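You operate a simulated robot arm through the tools that you are given. There is no shell and no other tool.

You run a simulated robot arm. Do the job below in one go: nothing can be reset, and whatever is moved stays where it is left.

JOB
Put things in order on the top of the blue work table. At the end: the blue wiping pad stands on top of the silver pressure gauge; the red sample bottle stands where the blue wiping pad stood; the orange pad stands on top of the gold brass weight; the black trailer adapter (marked "15 PIN") from the top of the blue work table stands on top of the green tin (marked "POLISH"); whatever was shut is shut again. Leave all else as you found it, and nothing knocked over.

The check looks at the end state, three seconds after you hand in, the way a careful person would. Anything else that was tipped, shoved, dropped, spilled or broken makes it a failure.

ROBOT AND FRAMES
A 7-joint arm with a two-finger parallel gripper, fixed in place. Base frame: the origin is at the foot of the arm, x ahead of it, y to its left, z up; the work surface is at about z = 0. Readings come in mm, degrees, newtons and seconds.
With the tool pointing down near the work surface it reaches from about 220 to 580 mm from the base axis. Its first joint turns from -66.0 to 66.0 degrees. Payload 2.5 kg.
The TCP is the grasp point between the finger pads, 23 mm short of the fingertips. In the tool frame z runs along the fingers and y along their closing line. The gripper opens to 94 mm. The fingers are 38 mm wide and 10 mm thick; the gripper's body (54 by 96 mm) begins 39 mm behind the TCP.
Orientation is that of the tool frame in the base frame, as [roll, pitch, yaw] about the fixed x, y, z axes, in that order (R = Rz(yaw) Ry(pitch) Rx(roll)). With the fingers straight down and closing along the base's y, the tool's x points along the base's -x, its y along +y and its z along -z.

CONTROLS
- The arm moves only by the tool nudge_tool. Its argument "moves" is a list of rows, each a list of 6 numbers: the shift along the base's x, y, z in units of 40 mm (1.0 is 40 mm), then the turn, a rotation vector about the base's x, y, z in units of 8 degrees (1.0 is 8 degrees). In form: [[tx, ty, tz, wx, wy, wz], ...]. A call has 1 to 20 rows; each row shifts and turns the commanded pose from where the row before left it. "gripper" is the opening, from 0 (shut) to 1 (fully open), set as the call begins (left out, the last holds). A call with a number of a shift or a turn outside -1 to 1 is refused whole. Each row takes 0.2 s and may step no farther than 50 mm and 8.6 degrees from the row before; otherwise, or with a gripper value out of range, the whole call is refused. A pose out of reach is approached as far as the arm can. The call stops where the force on the tool passes 40 N (or 10 N more than at its start, if that is more) or the arm is blocked; 0.2 s more then pass. The fingers move at their own pace (about 108 mm/s each) and stop on an object; they squeeze with about 31 N. The grip force told is the motor's: it shows also when the fingers shut on nothing. Time passes only in rows, and 0.2 s behind the last, so rows that do not move let the fingers close. It gives the time, the measured TCP pose, the force on the tool (base axes), the opening and the grip force at its end, in the units of the frame above (readings bear some noise), with the torque about the TCP (base axes, N m) and any sound that the robot's microphone picked up.
- Cameras (640 x 400 px; columns grow to the right, rows downward): "scene" is fixed at [100.2, -400.1, 542.3]; the picture's right is [0.93, -0.36, 0.00], its down [-0.21, -0.55, -0.81] and it looks along [0.29, 0.75, -0.59] (base axes); focal length 286 px, centre (320, 200). "wrist" rides on the gripper at [86, 16, -74] in the tool frame; the picture's right is [-0.18, 0.98, 0.00], its down [-0.58, -0.11, -0.81] and it looks along [-0.79, -0.15, 0.59] (tool axes); focal length 243 px, centre (320, 200). There is no depth. A picture from a camera that has moved, and an enlarged one, comes with that camera's place and axes in the base frame and with its lens.
- grab_frame(camera): a new picture of that camera. No time passes.
- close_up(camera, box): a new picture of the part [left, top, right, bottom] of that camera's present view, enlarged. No time passes.
- sign_off(): hands the job in; it is judged then, once.

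Places have to be worked out from the pictures, the camera data and where the tool is seen. Open the gripper and draw the arm clear of the work before you hand the job in, unless the task says otherwise.

The tools are called after ">>>" as name(argument=value, ...) on one line, values as JSON. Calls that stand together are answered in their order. nudge_tool: Moves the arm, as the interface text tells. Its arguments: {"type":"object","properties":{"moves":{"type":"array","items":{"type":"array","items":{"type":"number"}}},"gripper":{"type":"number"}},"required":["moves"]} The other tools are called the same way: grab_frame (camera) takes a picture; close_up (camera, box) takes an enlarged picture of a part of a camera's view; sign_off () hands the job in.

At the start:

```text
t: 0.0
ee_pos: [362.4, 109.6, 355.5]
ee_rot: [180.0, 0.0, -179.9]
wrist_force: [-0.5, -0.5, 0.0]
wrist_torque: [0.0, 0.01, 0.03]
opening: 94.2
gripper_force: 0.0
```

scene: 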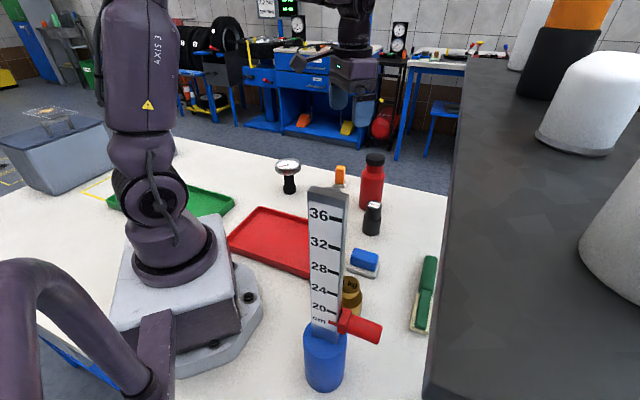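
wrist: 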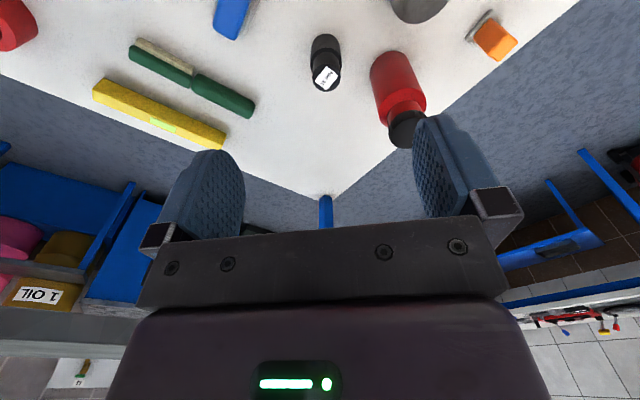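

I begin by looking closely at the scene from both cameras before moving anything.

>>> close_up(camera="scene", box=[220, 130, 450, 275])

>>> close_up(camera="scene", box=[280, 220, 460, 400])

>>> close_up(camera="scene", box=[0, 80, 240, 260])

>>> close_up(camera="scene", box=[160, 0, 640, 180])

>>> close_up(camera="wrist", box=[0, 0, 640, 200])

```text
2.76 times, centred on (335, 202) of scene
camera zoom: at [100.2, -400.1, 542.3], right [0.93, -0.36, 0.0], down [-0.21, -0.55, -0.81], along [0.29, 0.75, -0.59], focal length 788 px, centre (279, 193)
```

zoom: 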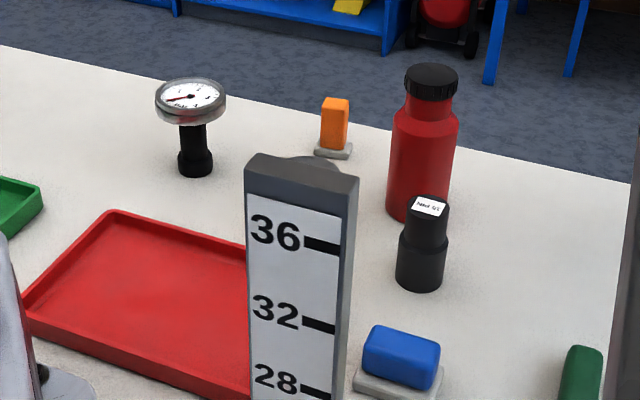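

```text
2.22 times, centred on (370, 310) of scene
camera zoom: at [100.2, -400.1, 542.3], right [0.93, -0.36, 0.0], down [-0.21, -0.55, -0.81], along [0.29, 0.75, -0.59], focal length 634 px, centre (209, -44)
```

zoom: 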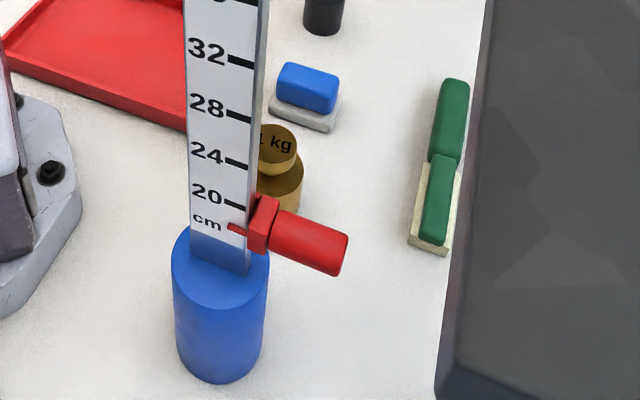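

```text
2.22 times, centred on (120, 170) of scene
camera zoom: at [100.2, -400.1, 542.3], right [0.93, -0.36, 0.0], down [-0.21, -0.55, -0.81], along [0.29, 0.75, -0.59], focal length 634 px, centre (764, 267)
```

zoom: 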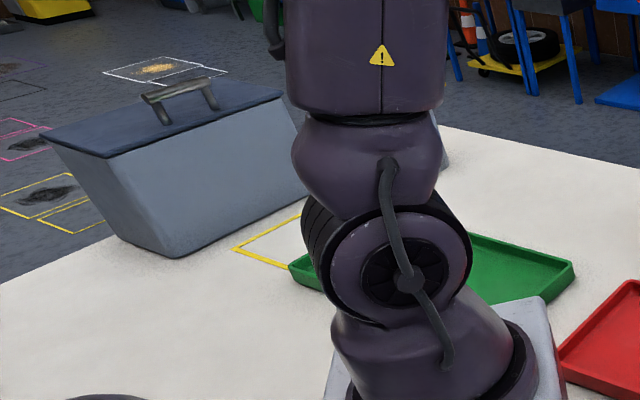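

```text
1.33 times, centred on (400, 90) of scene
camera zoom: at [100.2, -400.1, 542.3], right [0.93, -0.36, 0.0], down [-0.21, -0.55, -0.81], along [0.29, 0.75, -0.59], focal length 381 px, centre (213, 347)
```

zoom: 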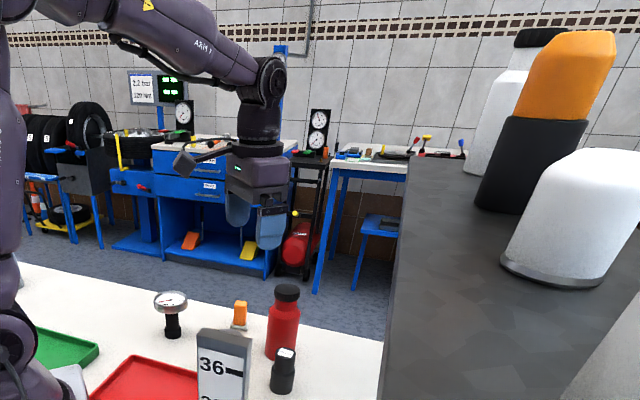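

```text
1.00 times, centred on (320, 100) of wrist (not enlarged: the box is as wide or as high as the picture)
camera zoom: at [275.9, 126.5, 430.7], right [0.18, 0.98, 0.0], down [0.58, -0.11, 0.81], along [0.79, -0.15, -0.59], focal length 243 px, centre (320, 300)
```

zoom: 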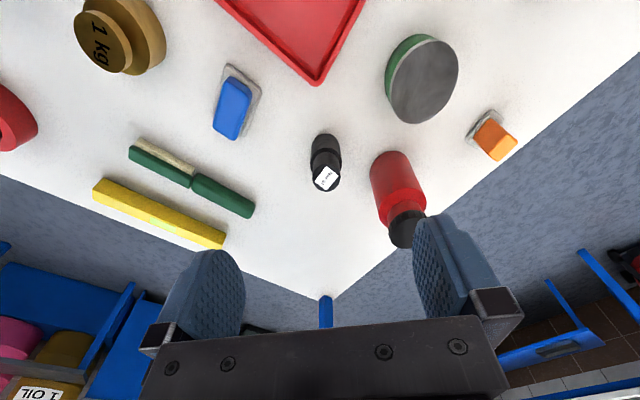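

The scene view shows the gauge, orange pad, red bottle, adapter, blue pad and weight. The tin is hidden behind the height gauge, so I take more wrist views centred on the edges of the frame.

>>> close_up(camera="wrist", box=[0, 0, 640, 10])

>>> close_up(camera="wrist", box=[300, 40, 360, 100])

>>> close_up(camera="wrist", box=[360, 0, 540, 110])

>>> close_up(camera="wrist", box=[0, 0, 260, 160])

>>> close_up(camera="scene", box=[355, 195, 390, 240])

```text
1.00 times, centred on (320, 5) of wrist (not enlarged: the box is as wide or as high as the picture)
camera zoom: at [275.9, 126.5, 430.7], right [0.18, 0.98, 0.0], down [0.58, -0.11, 0.81], along [0.79, -0.15, -0.59], focal length 243 px, centre (320, 395)
```

zoom: 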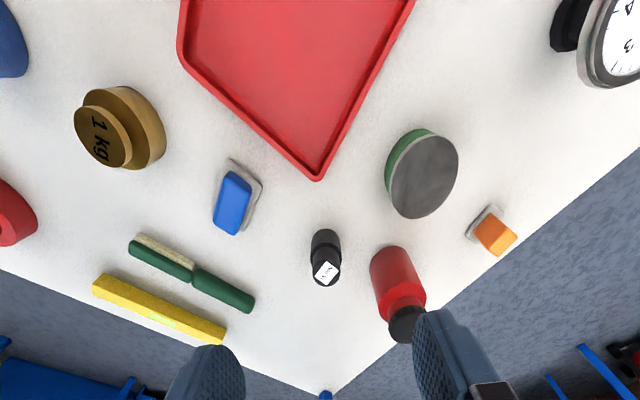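

```text
6.67 times, centred on (330, 70) of wrist
camera zoom: at [275.9, 126.5, 430.7], right [0.18, 0.98, 0.0], down [0.58, -0.11, 0.81], along [0.79, -0.15, -0.59], focal length 1618 px, centre (253, 1067)
```

zoom: 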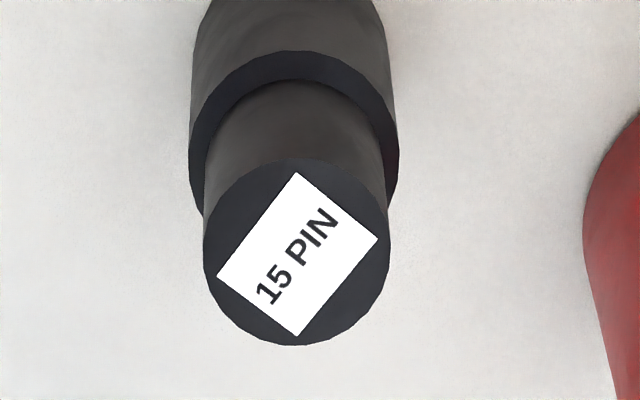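

```text
3.56 times, centred on (450, 55) of wrist
camera zoom: at [275.9, 126.5, 430.7], right [0.18, 0.98, 0.0], down [0.58, -0.11, 0.81], along [0.79, -0.15, -0.59], focal length 863 px, centre (-142, 716)
```

zoom: 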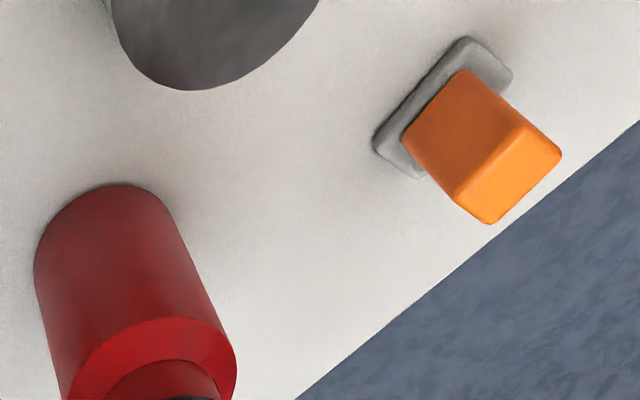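

```text
2.46 times, centred on (130, 80) of wrist
camera zoom: at [275.9, 126.5, 430.7], right [0.18, 0.98, 0.0], down [0.58, -0.11, 0.81], along [0.79, -0.15, -0.59], focal length 597 px, centre (788, 495)
```

zoom: 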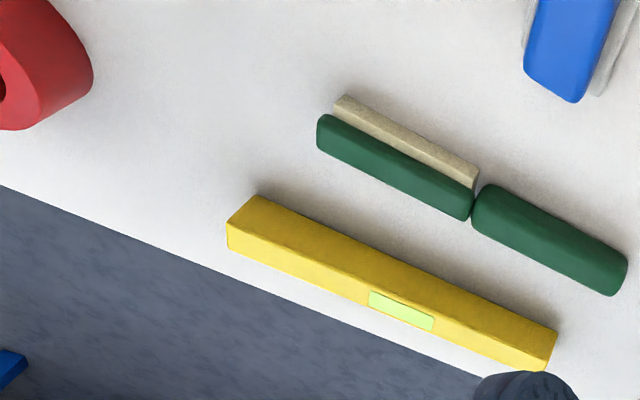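

```text
8.89 times, centred on (372, 218) of scene
camera zoom: at [100.2, -400.1, 542.3], right [0.93, -0.36, 0.0], down [-0.21, -0.55, -0.81], along [0.29, 0.75, -0.59], focal length 2537 px, centre (-147, 44)
```

zoom: 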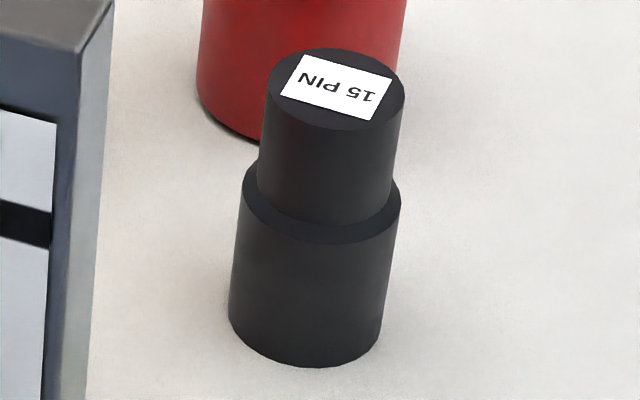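

The adapter reads "15 PIN", and the tin is a flat green tin with a grey lid near (385, 243). I zoom in on the blue pad, weight, tin, gauge and orange pad to get their orientations.

>>> close_up(camera="wrist", box=[190, 0, 290, 60])

>>> close_up(camera="wrist", box=[380, 0, 460, 1])

>>> close_up(camera="scene", box=[340, 235, 390, 285])

>>> close_up(camera="scene", box=[265, 150, 315, 200])

>>> close_up(camera="scene", box=[325, 155, 395, 215])

```text
6.40 times, centred on (240, 30) of wrist
camera zoom: at [275.9, 126.5, 430.7], right [0.18, 0.98, 0.0], down [0.58, -0.11, 0.81], along [0.79, -0.15, -0.59], focal length 1553 px, centre (832, 1288)
```

zoom: 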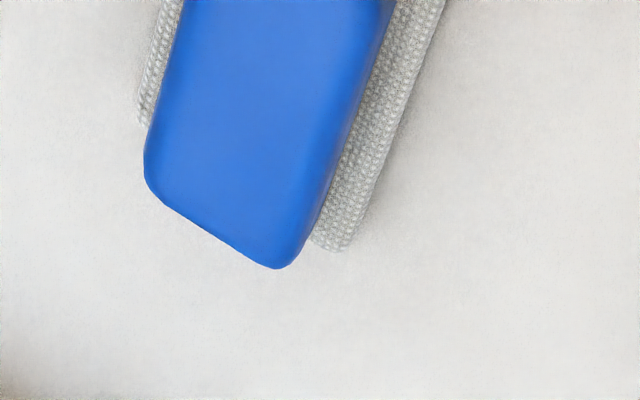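

```text
8.00 times, centred on (420, 0) of wrist
camera zoom: at [275.9, 126.5, 430.7], right [0.18, 0.98, 0.0], down [0.58, -0.11, 0.81], along [0.79, -0.15, -0.59], focal length 1941 px, centre (-480, 1796)
```

zoom: 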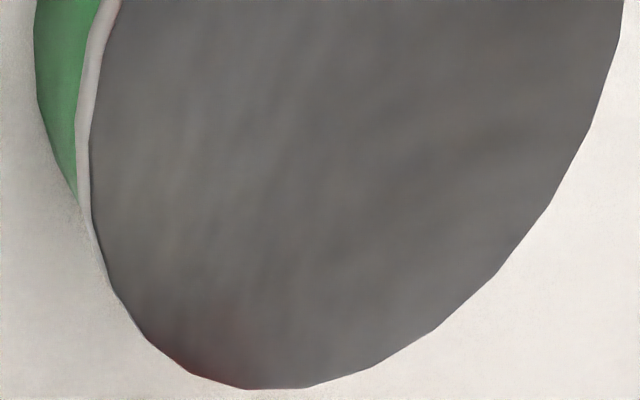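

```text
8.00 times, centred on (365, 260) of scene
camera zoom: at [100.2, -400.1, 542.3], right [0.93, -0.36, 0.0], down [-0.21, -0.55, -0.81], along [0.29, 0.75, -0.59], focal length 2284 px, centre (-40, -280)
```

zoom: 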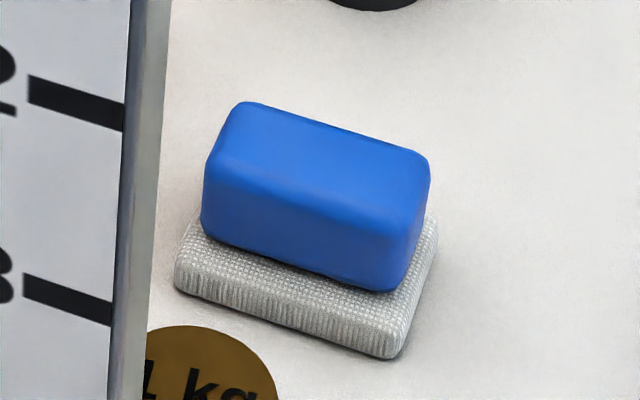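

```text
8.00 times, centred on (290, 175) of scene
camera zoom: at [100.2, -400.1, 542.3], right [0.93, -0.36, 0.0], down [-0.21, -0.55, -0.81], along [0.29, 0.75, -0.59], focal length 2284 px, centre (560, 400)
```

zoom: 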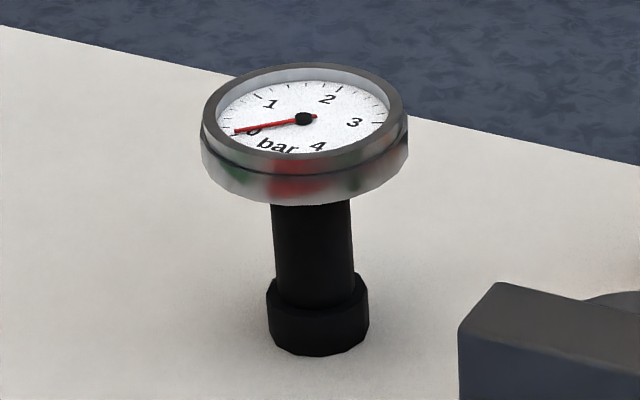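

```text
6.67 times, centred on (360, 185) of scene
camera zoom: at [100.2, -400.1, 542.3], right [0.93, -0.36, 0.0], down [-0.21, -0.55, -0.81], along [0.29, 0.75, -0.59], focal length 1903 px, centre (53, 300)
```

zoom: 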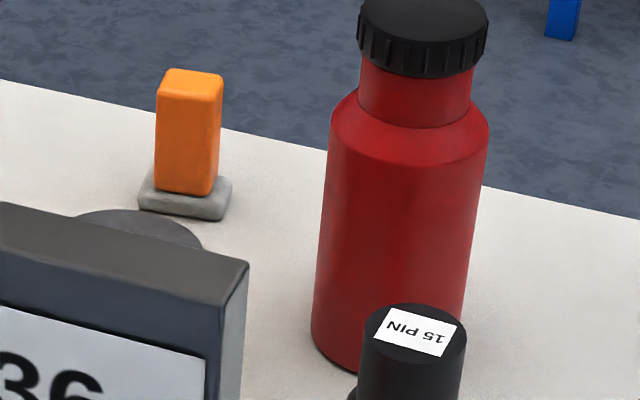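

The gauge stands near (290, 370) with its rim at about z=103. The blue pad is near (364, -9), long axis at -45°. I move left at height to see the weight and height gauge better.

>>> nudge_tool(moves=[[-0.4, -0.8, 0, 0, 0, 0], [-0.4, -0.8, 0, 0, 0, 0], [-0.4, -0.8, 0, 0, 0, 0], [-0.4, -0.8, 0, 0, 0, 0]])

>>> close_up(camera="wrist", box=[0, 0, 640, 10])

>>> grab_frame(camera="scene")

```text
t: 1.0
ee_pos: [298.9, -19.1, 355.2]
ee_rot: [180.0, -0.1, -180.0]
wrist_force: [-0.8, -0.8, 0.0]
wrist_torque: [0.03, -0.04, 0.01]
opening: 94.1
gripper_force: 0.1
```

```text
1.00 times, centred on (320, 5) of wrist (not enlarged: the box is as wide or as high as the picture)
camera zoom: at [212.2, -1.6, 430.9], right [0.18, 0.98, 0.0], down [0.58, -0.11, 0.81], along [0.79, -0.15, -0.59], focal length 243 px, centre (320, 395)
```

zoom: 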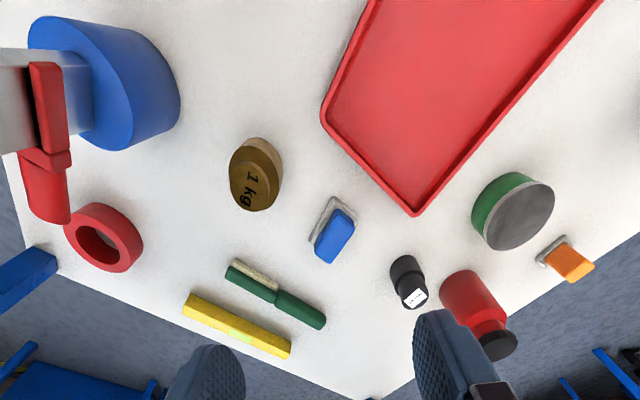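

```text
taken
```

scene: 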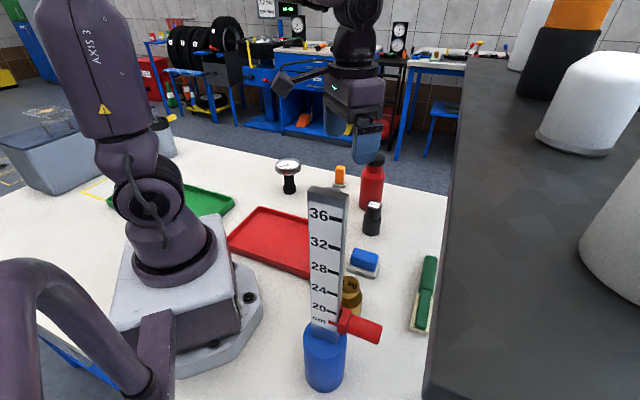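

The red ring beside the height gauge is a tape roll lying on the table. I zoom on the weight, blue pad, tin and bottle from this new viewpoint.

>>> close_up(camera="wrist", box=[220, 0, 300, 1])

>>> close_up(camera="wrist", box=[160, 0, 380, 2])

>>> close_up(camera="wrist", box=[440, 0, 600, 2])

>>> close_up(camera="wrist", box=[0, 0, 240, 2])

```text
8.00 times, centred on (260, 0) of wrist
camera zoom: at [212.2, -1.6, 430.9], right [0.18, 0.98, 0.0], down [0.58, -0.11, 0.81], along [0.79, -0.15, -0.59], focal length 1941 px, centre (800, 1796)
```

zoom: 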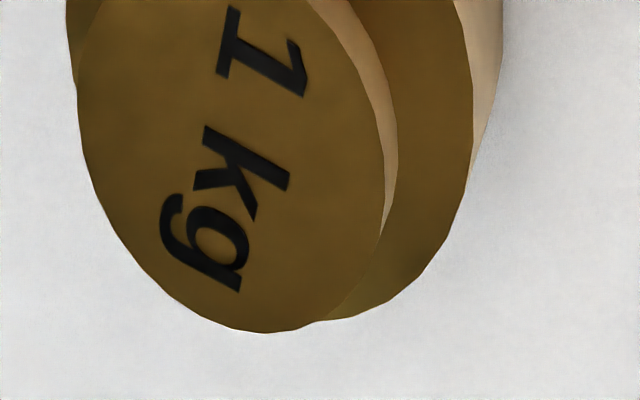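

```text
2.91 times, centred on (270, 1) of wrist
camera zoom: at [212.2, -1.6, 430.9], right [0.18, 0.98, 0.0], down [0.58, -0.11, 0.81], along [0.79, -0.15, -0.59], focal length 706 px, centre (466, 779)
```

zoom: 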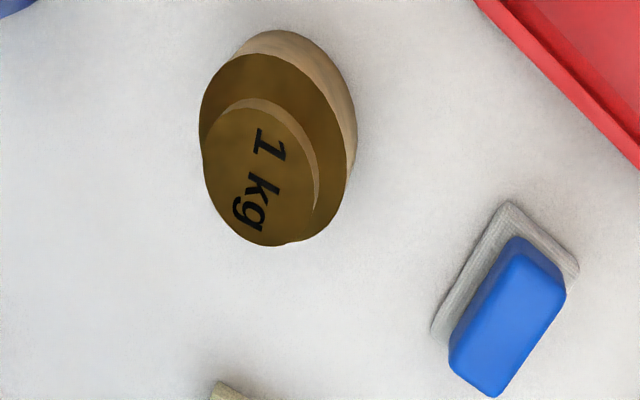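

```text
4.00 times, centred on (520, 1) of wrist
camera zoom: at [212.2, -1.6, 430.9], right [0.18, 0.98, 0.0], down [0.58, -0.11, 0.81], along [0.79, -0.15, -0.59], focal length 970 px, centre (-480, 996)
```

zoom: 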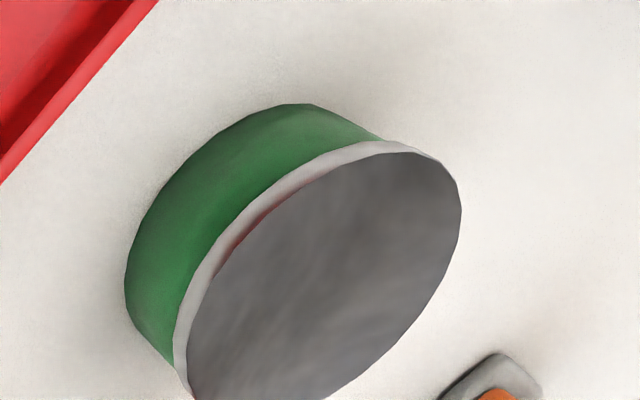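

```text
2.67 times, centred on (120, 1) of wrist
camera zoom: at [212.2, -1.6, 430.9], right [0.18, 0.98, 0.0], down [0.58, -0.11, 0.81], along [0.79, -0.15, -0.59], focal length 647 px, centre (853, 731)
```

zoom: 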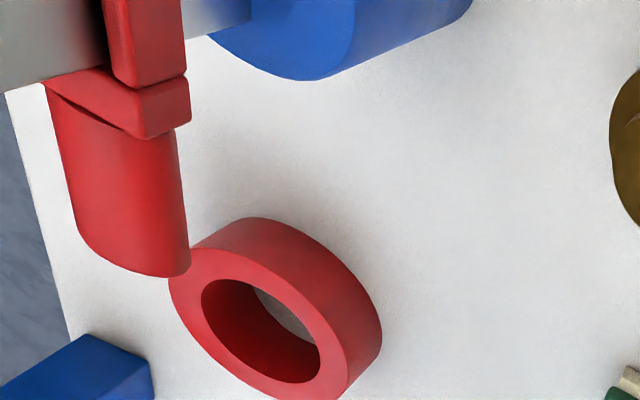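

I take scene close-ups of the weight and of the height gauge handle for triangulation.

>>> close_up(camera="scene", box=[330, 268, 390, 318])

>>> close_up(camera="scene", box=[295, 180, 395, 240])

>>> close_up(camera="scene", box=[100, 90, 240, 210])

```text
8.00 times, centred on (360, 293) of scene
camera zoom: at [100.2, -400.1, 542.3], right [0.93, -0.36, 0.0], down [-0.21, -0.55, -0.81], along [0.29, 0.75, -0.59], focal length 2284 px, centre (0, -544)
```

zoom: 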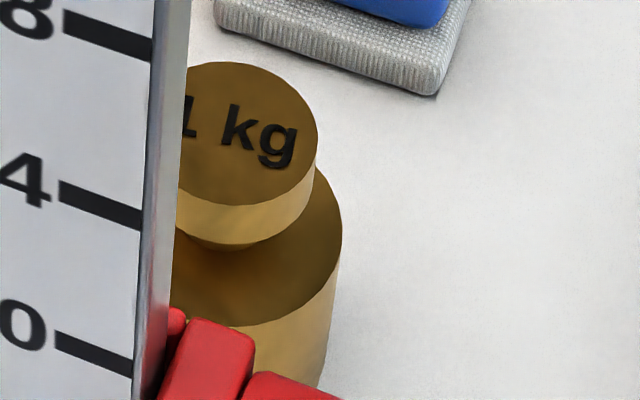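

```text
6.40 times, centred on (345, 210) of scene
camera zoom: at [100.2, -400.1, 542.3], right [0.93, -0.36, 0.0], down [-0.21, -0.55, -0.81], along [0.29, 0.75, -0.59], focal length 1827 px, centre (160, 136)
```

zoom: 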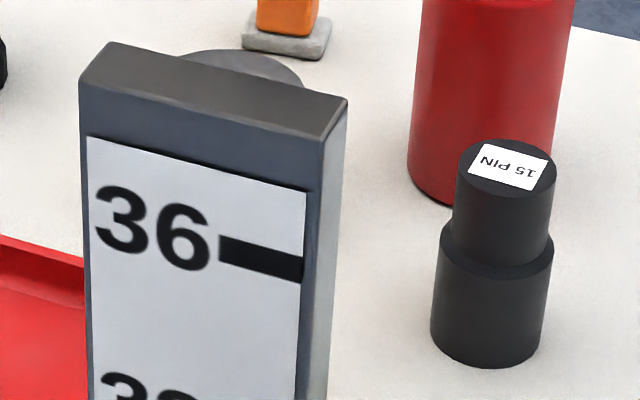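

```text
3.33 times, centred on (170, 150) of scene
camera zoom: at [100.2, -400.1, 542.3], right [0.93, -0.36, 0.0], down [-0.21, -0.55, -0.81], along [0.29, 0.75, -0.59], focal length 952 px, centre (820, 367)
```

zoom: 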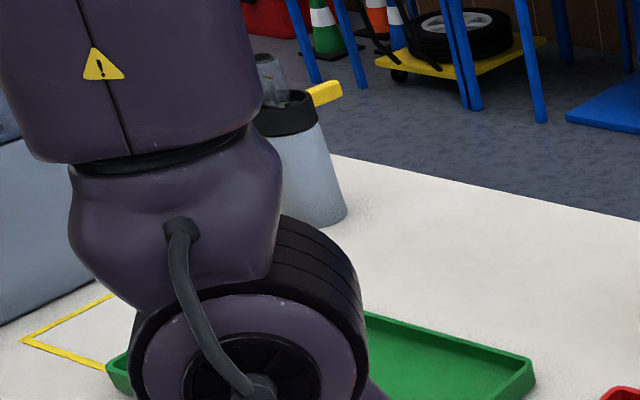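

The weight's knob top is near (277, -96), z about 82. I go above the blue pad with the tool turned -45° so the fingers close across its short side, stopping at z=200 to check.

>>> nudge_tool(moves=[[0.27, 0.046, -0.646, 0, 0, -0.9375], [0.27, 0.046, -0.646, 0, 0, -0.9375], [0.27, 0.046, -0.646, 0, 0, -0.9375], [0.27, 0.046, -0.646, 0, 0, -0.9375], [0.27, 0.046, -0.646, 0, 0, -0.9375], [0.27, 0.046, -0.646, 0, 0, -0.9375]], gripper=1)

>>> grab_frame(camera="wrist")

>>> grab_frame(camera="scene")

```text
t: 2.4
ee_pos: [364.1, -7.3, 201.0]
ee_rot: [180.0, 0.0, 134.8]
wrist_force: [0.4, 0.2, 0.2]
wrist_torque: [-0.02, 0.01, 0.01]
opening: 93.7
gripper_force: 0.0
```

```text
taken
camera wrist: at [314.1, 65.9, 275.3], right [0.83, 0.56, 0.0], down [0.33, -0.49, 0.81], along [0.45, -0.67, -0.59], focal length 243 px, centre (320, 200)
```

wrist: 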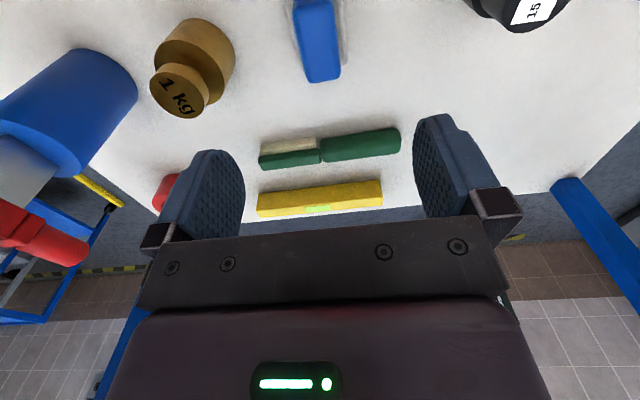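

```text
taken
```

scene: 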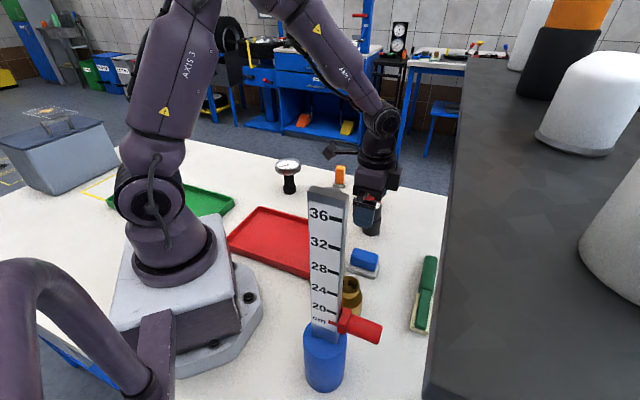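

The pad is about under the tool. I look at the extended upper part of the wrist view to centre precisely.

>>> close_up(camera="wrist", box=[240, 0, 400, 2])

>>> close_up(camera="wrist", box=[0, 0, 640, 10])

```text
4.00 times, centred on (320, 1) of wrist
camera zoom: at [314.1, 65.9, 275.3], right [0.83, 0.56, 0.0], down [0.33, -0.49, 0.81], along [0.45, -0.67, -0.59], focal length 970 px, centre (320, 996)
```

zoom: 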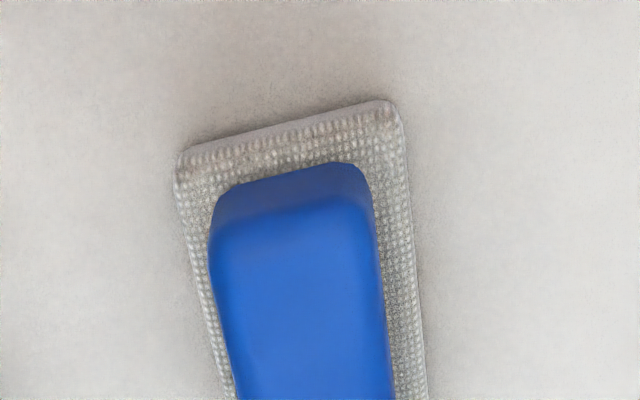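

```text
1.00 times, centred on (320, 5) of wrist (not enlarged: the box is as wide or as high as the picture)
camera zoom: at [314.1, 65.9, 275.3], right [0.83, 0.56, 0.0], down [0.33, -0.49, 0.81], along [0.45, -0.67, -0.59], focal length 243 px, centre (320, 395)
```

zoom: 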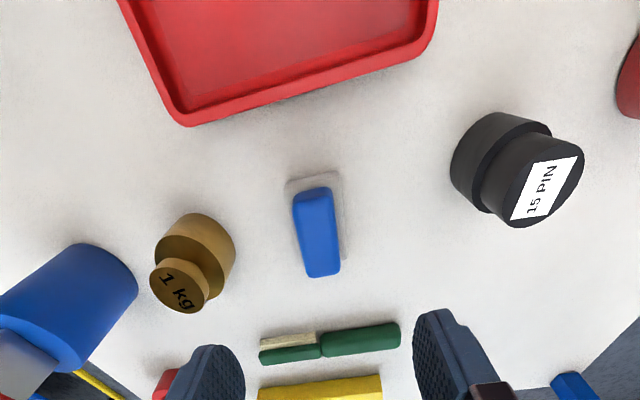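

The pad's block centre comes out at (363.6, -7.5), right under the tool, long axis about -47°. I turn 2° more and descend to about z=43 with open fingers.

>>> nudge_tool(moves=[[0, 0, -0.8, 0, 0, -0.25], [0, 0, -0.8, 0, 0, 0], [0, 0, -0.8, 0, 0, 0], [0, 0, -0.8, 0, 0, 0], [0, 0, -0.5, 0, 0, 0], [0, 0, -0.25, 0, 0, 0]], gripper=1)

>>> close_up(camera="wrist", box=[0, 0, 640, 10])

>>> close_up(camera="scene", box=[320, 210, 420, 290])

```text
t: 3.8
ee_pos: [363.2, -8.5, 42.5]
ee_rot: [180.0, 0.0, 133.1]
wrist_force: [-0.3, -0.3, 0.5]
wrist_torque: [0.03, 0.01, -0.02]
opening: 94.3
gripper_force: 0.0
```

```text
1.00 times, centred on (320, 5) of wrist (not enlarged: the box is as wide or as high as the picture)
camera zoom: at [315.8, 66.8, 117.6], right [0.84, 0.54, 0.0], down [0.32, -0.5, 0.81], along [0.43, -0.68, -0.59], focal length 243 px, centre (320, 395)
```

zoom: 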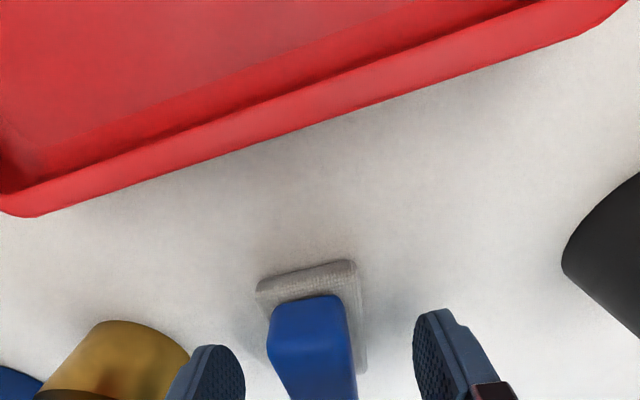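

```text
5.00 times, centred on (370, 250) of scene
camera zoom: at [100.2, -400.1, 542.3], right [0.93, -0.36, 0.0], down [-0.21, -0.55, -0.81], along [0.29, 0.75, -0.59], focal length 1427 px, centre (70, -50)
```

zoom: 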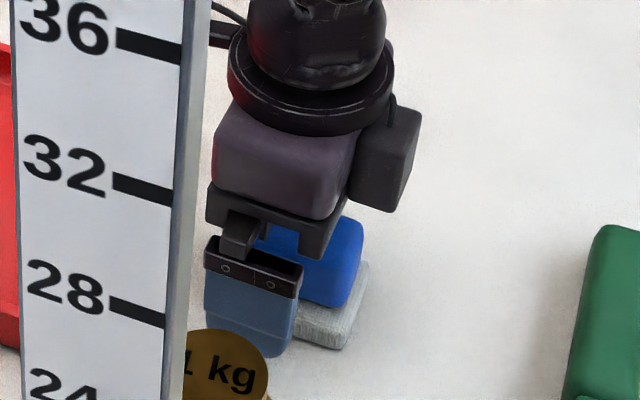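

The fingers straddle the block with the tips just above the base plate. I close the gripper and wait.

>>> nudge_tool(moves=[[0, 0, 0, 0, 0, 0], [0, 0, 0, 0, 0, 0], [0, 0, 0, 0, 0, 0]], gripper=0)

>>> close_up(camera="scene", box=[320, 210, 420, 290])

>>> close_up(camera="wrist", box=[0, 0, 640, 10])

```text
t: 4.6
ee_pos: [363.7, -8.0, 41.9]
ee_rot: [179.9, 0.0, 133.1]
wrist_force: [-0.1, -0.1, 0.9]
wrist_torque: [0.01, 0.01, -0.01]
opening: 33.2
gripper_force: 31.3
```

```text
5.00 times, centred on (370, 250) of scene
camera zoom: at [100.2, -400.1, 542.3], right [0.93, -0.36, 0.0], down [-0.21, -0.55, -0.81], along [0.29, 0.75, -0.59], focal length 1427 px, centre (70, -50)
```

zoom: 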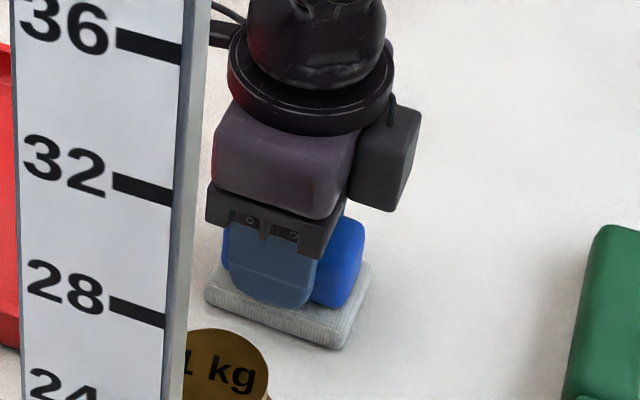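

```text
1.00 times, centred on (320, 5) of wrist (not enlarged: the box is as wide or as high as the picture)
camera zoom: at [315.7, 66.9, 117.8], right [0.84, 0.54, 0.0], down [0.32, -0.5, 0.81], along [0.43, -0.68, -0.59], focal length 243 px, centre (320, 395)
```

zoom: 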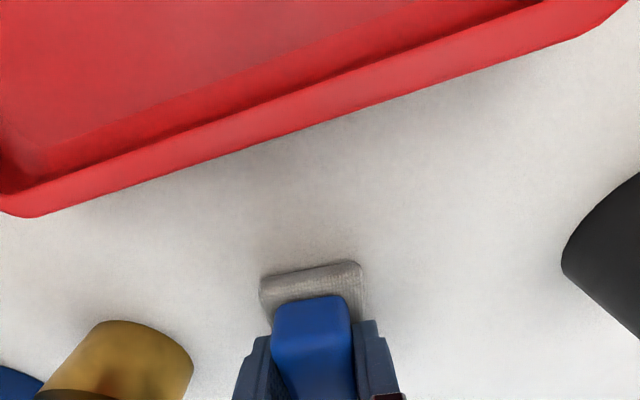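

The pad is held with the opening at 33 mm and has not shifted. Its spot to remember for the bottle is about (363.6, -8.5). I lift straight up to z of about 260.

>>> nudge_tool(moves=[[0, 0, 0.25, 0, 0, 0], [0, 0, 0.6, 0, 0, 0], [0, 0, 0.9, 0, 0, 0], [0, 0, 0.9, 0, 0, 0], [0, 0, 0.9, 0, 0, 0], [0, 0, 0.9, 0, 0, 0], [0, 0, 0.9, 0, 0, 0]])

>>> grab_frame(camera="scene")

```text
t: 6.2
ee_pos: [363.7, -9.5, 257.1]
ee_rot: [-180.0, 0.0, 133.0]
wrist_force: [0.2, -0.4, 0.3]
wrist_torque: [0.01, 0.01, -0.01]
opening: 33.3
gripper_force: 30.5
```

```text
taken
```

scene: 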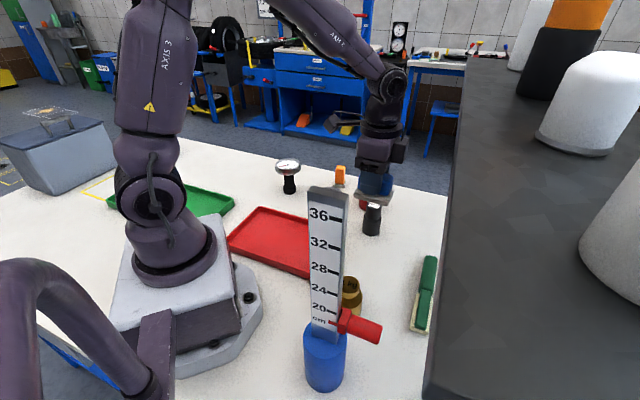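

The pad hangs level in the grip. I carry it toward the gauge at height, stopping above about (300, 310) and turning back toward neutral yaw.

>>> nudge_tool(moves=[[-0.15, 0.79, 0, 0, 0, 0.9375], [-0.15, 0.79, 0, 0, 0, 0.9375], [-0.15, 0.79, 0, 0, 0, 0.9375], [-0.15, 0.79, 0, 0, 0, 0.9375], [-0.15, 0.79, 0, 0, 0, 0.9375], [-0.15, 0.79, 0, 0, 0, 0.9375], [-0.15, 0.79, 0, 0, 0, 0.9375], [-0.15, 0.79, 0, 0, 0, 0.9375], [-0.15, 0.79, 0, 0, 0, 0.9375], [-0.15, 0.79, 0, 0, 0, 0.9375]])

>>> grab_frame(camera="scene")

>>> close_up(camera="wrist", box=[0, 0, 640, 10])

>>> grab_frame(camera="wrist")

```text
t: 8.4
ee_pos: [304.1, 308.2, 256.4]
ee_rot: [-179.9, 0.0, -151.8]
wrist_force: [-0.2, -0.8, -0.6]
wrist_torque: [-0.01, -0.02, -0.01]
opening: 33.2
gripper_force: 31.1
```

```text
taken
```

scene: 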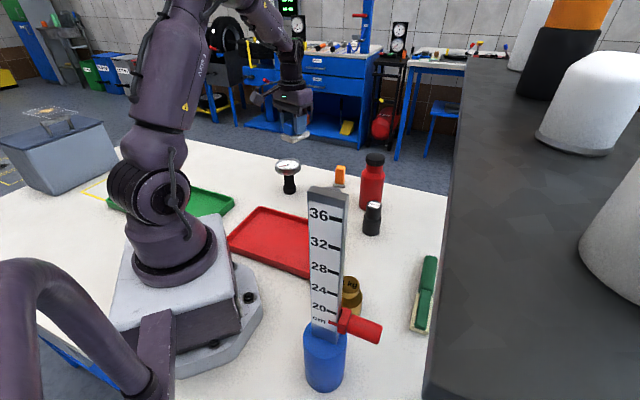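

```text
1.00 times, centred on (320, 5) of wrist (not enlarged: the box is as wide or as high as the picture)
camera zoom: at [218.9, 283.0, 332.0], right [-0.3, 0.95, 0.0], down [0.56, 0.18, 0.81], along [0.77, 0.24, -0.59], focal length 243 px, centre (320, 395)
```

zoom: 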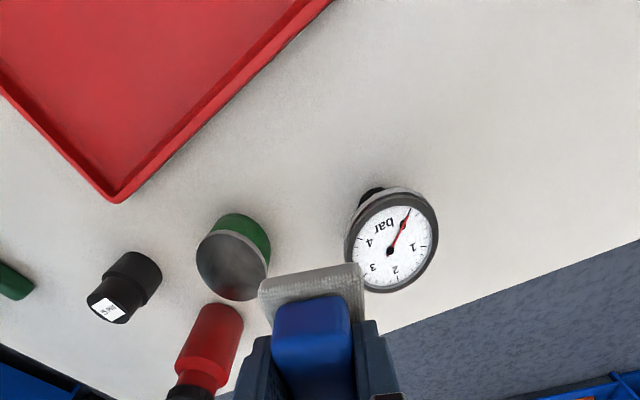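

```text
taken
camera wrist: at [218.9, 283.0, 332.0], right [-0.3, 0.95, 0.0], down [0.56, 0.18, 0.81], along [0.77, 0.24, -0.59], focal length 243 px, centre (320, 200)
```

wrist: 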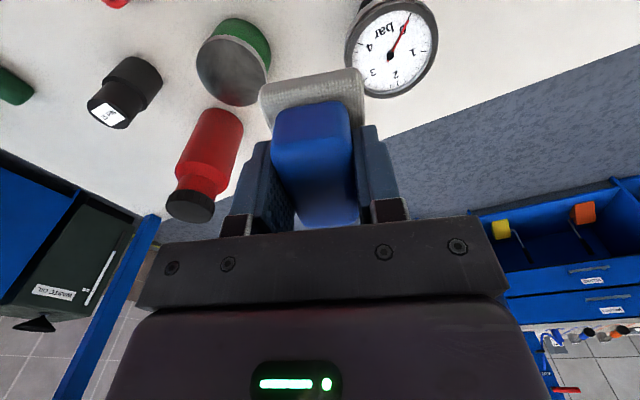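

The gauge rim centre from this view is about (286, 369), and from the scene (290, 370). I move over (288.5, 369.7), come down to z=190 and check both views.

>>> nudge_tool(moves=[[-0.195, 0.77, 0, 0, 0, 0], [-0.195, 0.77, 0, 0, 0, 0], [0, 0, -0.8, 0, 0, 0], [0, 0, -0.8, 0, 0, 0]])

>>> close_up(camera="wrist", box=[0, 0, 640, 10])

>>> close_up(camera="scene", box=[255, 120, 325, 200])

```text
t: 9.4
ee_pos: [286.8, 369.5, 192.1]
ee_rot: [-180.0, 0.0, -152.0]
wrist_force: [-0.1, 0.3, -0.7]
wrist_torque: [0.02, 0.01, 0.01]
opening: 33.2
gripper_force: 30.7
```

```text
1.00 times, centred on (320, 5) of wrist (not enlarged: the box is as wide or as high as the picture)
camera zoom: at [203.2, 344.2, 267.4], right [-0.3, 0.95, 0.0], down [0.56, 0.18, 0.81], along [0.77, 0.24, -0.59], focal length 243 px, centre (320, 395)
```

zoom: 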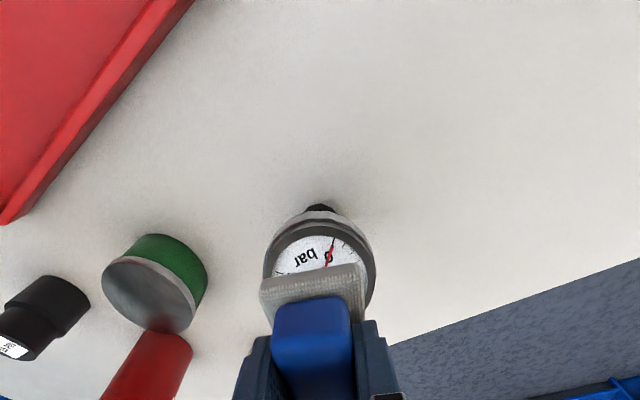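

```text
5.00 times, centred on (290, 160) of scene
camera zoom: at [100.2, -400.1, 542.3], right [0.93, -0.36, 0.0], down [-0.21, -0.55, -0.81], along [0.29, 0.75, -0.59], focal length 1427 px, centre (470, 400)
```

zoom: 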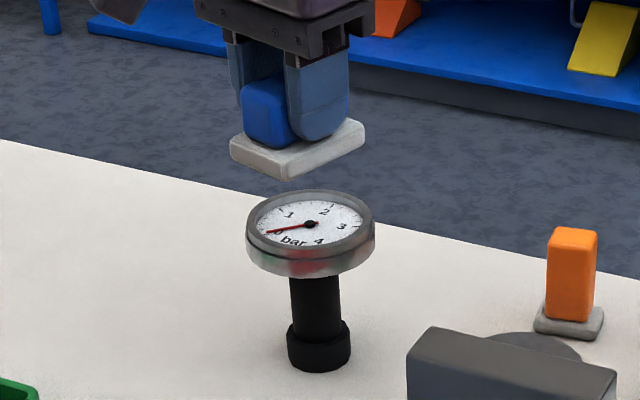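

The pad hovers over the gauge about 3 mm short in x. I correct to (290, 370) and lower to about z=150, just above expected contact at 145.

>>> nudge_tool(moves=[[0.08, 0.01, -0.3, 0, 0, 0], [0, 0, -0.4, 0, 0, 0], [0, 0, -0.3, 0, 0, 0], [0, 0, -0.05, 0, 0, 0]])

>>> close_up(camera="scene", box=[265, 135, 315, 195])

>>> close_up(camera="wrist", box=[240, 0, 400, 100])

```text
t: 10.4
ee_pos: [291.1, 371.2, 150.6]
ee_rot: [-180.0, 0.0, -152.0]
wrist_force: [0.6, 0.1, -1.0]
wrist_torque: [-0.04, 0.0, 0.01]
opening: 33.3
gripper_force: 30.7
```

```text
6.67 times, centred on (290, 165) of scene
camera zoom: at [100.2, -400.1, 542.3], right [0.93, -0.36, 0.0], down [-0.21, -0.55, -0.81], along [0.29, 0.75, -0.59], focal length 1903 px, centre (520, 433)
```

zoom: 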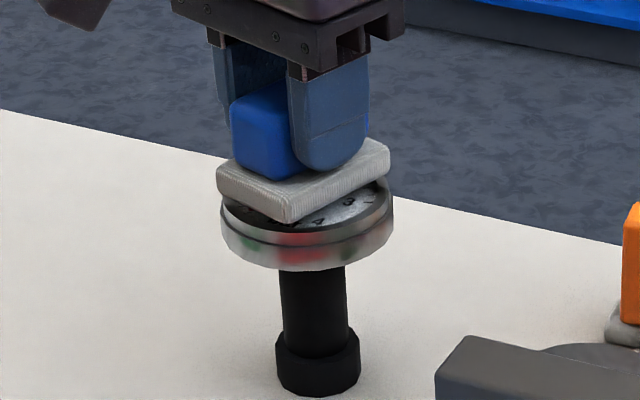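

```text
4.00 times, centred on (320, 50) of wrist
camera zoom: at [206.5, 344.7, 225.4], right [-0.3, 0.95, 0.0], down [0.56, 0.18, 0.81], along [0.77, 0.24, -0.59], focal length 970 px, centre (320, 800)
```

zoom: 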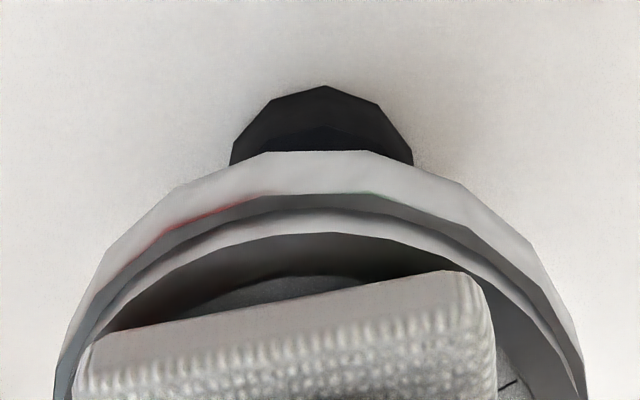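

The pad is centred to within about 2 mm and roughly 5 mm above the rim. I lower in small steps and watch the force.

>>> nudge_tool(moves=[[0, 0, -0.05, 0, 0, 0], [0, 0, -0.025, 0, 0, 0], [0, 0, 0, 0, 0, 0]])

>>> close_up(camera="scene", box=[265, 135, 315, 195])

```text
t: 11.2
ee_pos: [290.7, 370.6, 148.0]
ee_rot: [-180.0, 0.0, -151.9]
wrist_force: [-0.8, 0.2, -0.1]
wrist_torque: [-0.02, 0.0, 0.0]
opening: 33.2
gripper_force: 31.6
```

```text
6.67 times, centred on (290, 165) of scene
camera zoom: at [100.2, -400.1, 542.3], right [0.93, -0.36, 0.0], down [-0.21, -0.55, -0.81], along [0.29, 0.75, -0.59], focal length 1903 px, centre (520, 433)
```

zoom: 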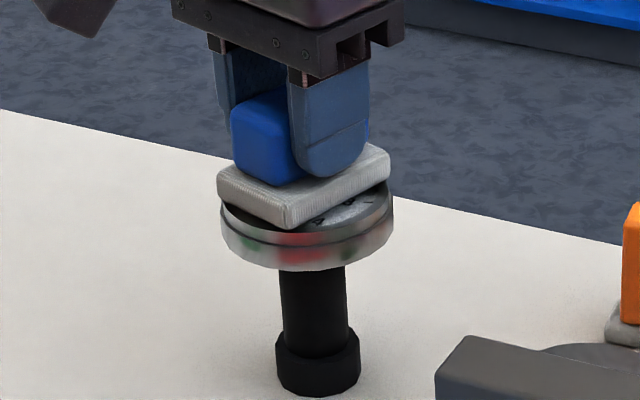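

No contact yet at z=148. I continue down in 1 mm steps.

>>> nudge_tool(moves=[[0, 0, -0.025, 0, 0, 0], [0, 0, -0.025, 0, 0, 0], [0, 0, 0, 0, 0, 0]])

>>> close_up(camera="wrist", box=[240, 0, 400, 100])

```text
t: 12.0
ee_pos: [291.2, 369.7, 145.3]
ee_rot: [-180.0, 0.0, -152.0]
wrist_force: [0.2, -0.2, -0.7]
wrist_torque: [-0.03, 0.01, -0.01]
opening: 33.3
gripper_force: 30.7
```

```text
4.00 times, centred on (320, 50) of wrist
camera zoom: at [206.6, 344.5, 220.6], right [-0.3, 0.95, 0.0], down [0.56, 0.18, 0.81], along [0.77, 0.24, -0.59], focal length 970 px, centre (320, 800)
```

zoom: 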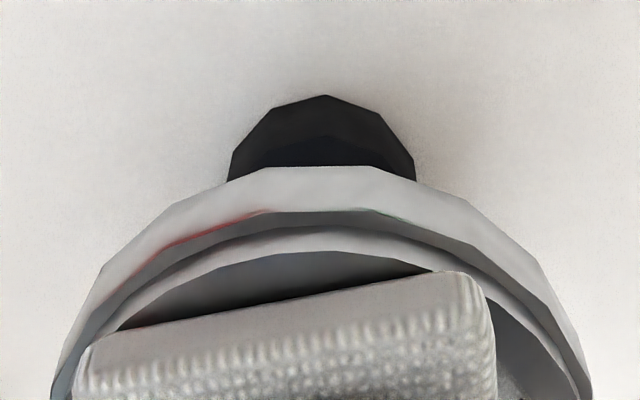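

Still no contact force at 145.3. I continue in 1 mm steps.

>>> nudge_tool(moves=[[0, 0, -0.025, 0, 0, 0], [0, 0, -0.025, 0, 0, 0], [0, 0, 0, 0, 0, 0]])

>>> close_up(camera="scene", box=[270, 150, 310, 180])

```text
t: 12.8
ee_pos: [290.3, 370.4, 143.8]
ee_rot: [-180.0, 0.0, -152.1]
wrist_force: [0.0, 0.7, -0.3]
wrist_torque: [-0.02, 0.02, -0.02]
opening: 33.6
gripper_force: 31.4
```

```text
13.33 times, centred on (290, 165) of scene
camera zoom: at [100.2, -400.1, 542.3], right [0.93, -0.36, 0.0], down [-0.21, -0.55, -0.81], along [0.29, 0.75, -0.59], focal length 3806 px, centre (720, 667)
```

zoom: 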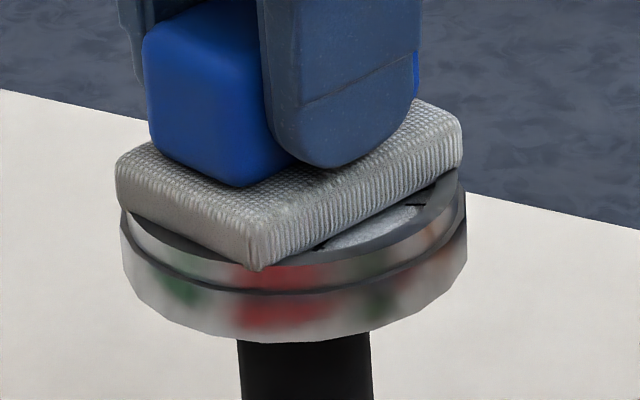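

The pad bottom is within a millimetre or two of the rim. I keep stepping down.

>>> nudge_tool(moves=[[0, 0, -0.025, 0, 0, 0], [0, 0, 0, 0, 0, 0]])

>>> nudge_tool(moves=[[0, 0, -0.025, 0, 0, 0], [0, 0, 0, 0, 0, 0]])

>>> close_up(camera="scene", box=[270, 150, 310, 180])

```text
t: 13.4
ee_pos: [291.4, 370.0, 143.2]
ee_rot: [-179.9, 0.1, -152.0]
wrist_force: [0.7, 0.4, -1.1]
wrist_torque: [0.0, 0.02, 0.02]
opening: 33.2
gripper_force: 31.5
```

```text
t: 14.0
ee_pos: [290.3, 370.8, 142.4]
ee_rot: [-180.0, 0.0, -151.9]
wrist_force: [0.7, 0.2, -0.5]
wrist_torque: [0.01, -0.01, 0.0]
opening: 33.2
gripper_force: 31.1
```

```text
13.33 times, centred on (290, 165) of scene
camera zoom: at [100.2, -400.1, 542.3], right [0.93, -0.36, 0.0], down [-0.21, -0.55, -0.81], along [0.29, 0.75, -0.59], focal length 3806 px, centre (720, 667)
```

zoom: 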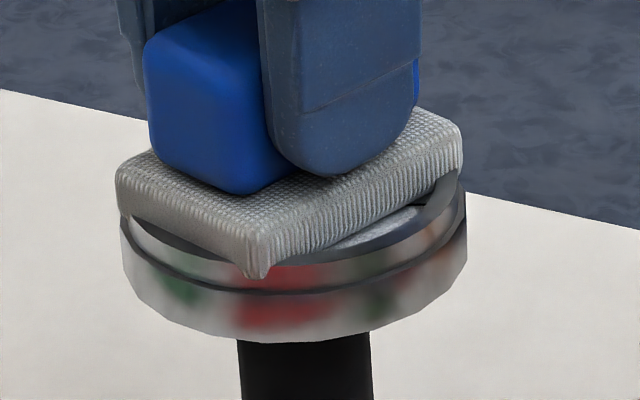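

Visually it is at contact, but the force is still about zero. I step down a little more.

>>> nudge_tool(moves=[[0, 0, -0.025, 0, 0, 0], [0, 0, 0, 0, 0, 0]])

>>> nudge_tool(moves=[[0, 0, -0.025, 0, 0, 0], [0, 0, 0, 0, 0, 0]])

>>> close_up(camera="scene", box=[270, 150, 310, 180])

>>> close_up(camera="wrist", box=[240, 0, 400, 100])

```text
t: 14.6
ee_pos: [290.1, 369.6, 140.8]
ee_rot: [179.9, -0.1, -151.9]
wrist_force: [0.3, 0.3, -0.1]
wrist_torque: [0.01, -0.01, -0.02]
opening: 33.4
gripper_force: 31.2
```

```text
t: 15.2
ee_pos: [290.5, 370.2, 140.8]
ee_rot: [-180.0, 0.1, -152.0]
wrist_force: [-1.9, -1.4, 9.8]
wrist_torque: [-0.19, 0.22, -0.02]
opening: 33.3
gripper_force: 31.1
```

```text
13.33 times, centred on (290, 165) of scene
camera zoom: at [100.1, -400.2, 542.3], right [0.93, -0.36, 0.0], down [-0.21, -0.55, -0.81], along [0.29, 0.75, -0.59], focal length 3806 px, centre (720, 667)
```

zoom: 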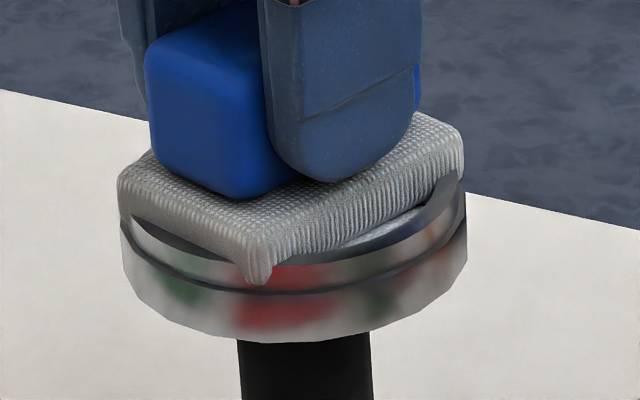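

```text
4.00 times, centred on (320, 50) of wrist
camera zoom: at [206.8, 344.6, 215.5], right [-0.3, 0.95, 0.0], down [0.56, 0.18, 0.81], along [0.77, 0.24, -0.59], focal length 970 px, centre (320, 800)
```

zoom: 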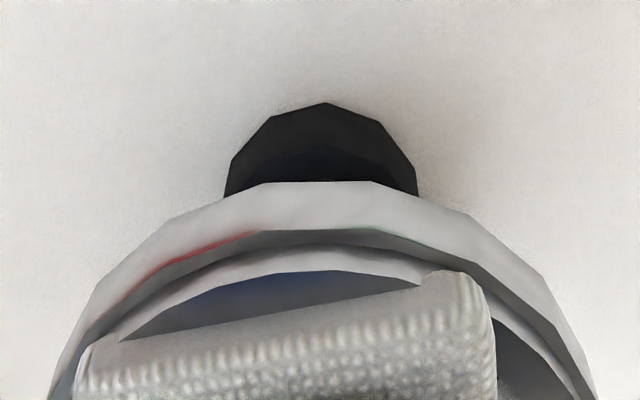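

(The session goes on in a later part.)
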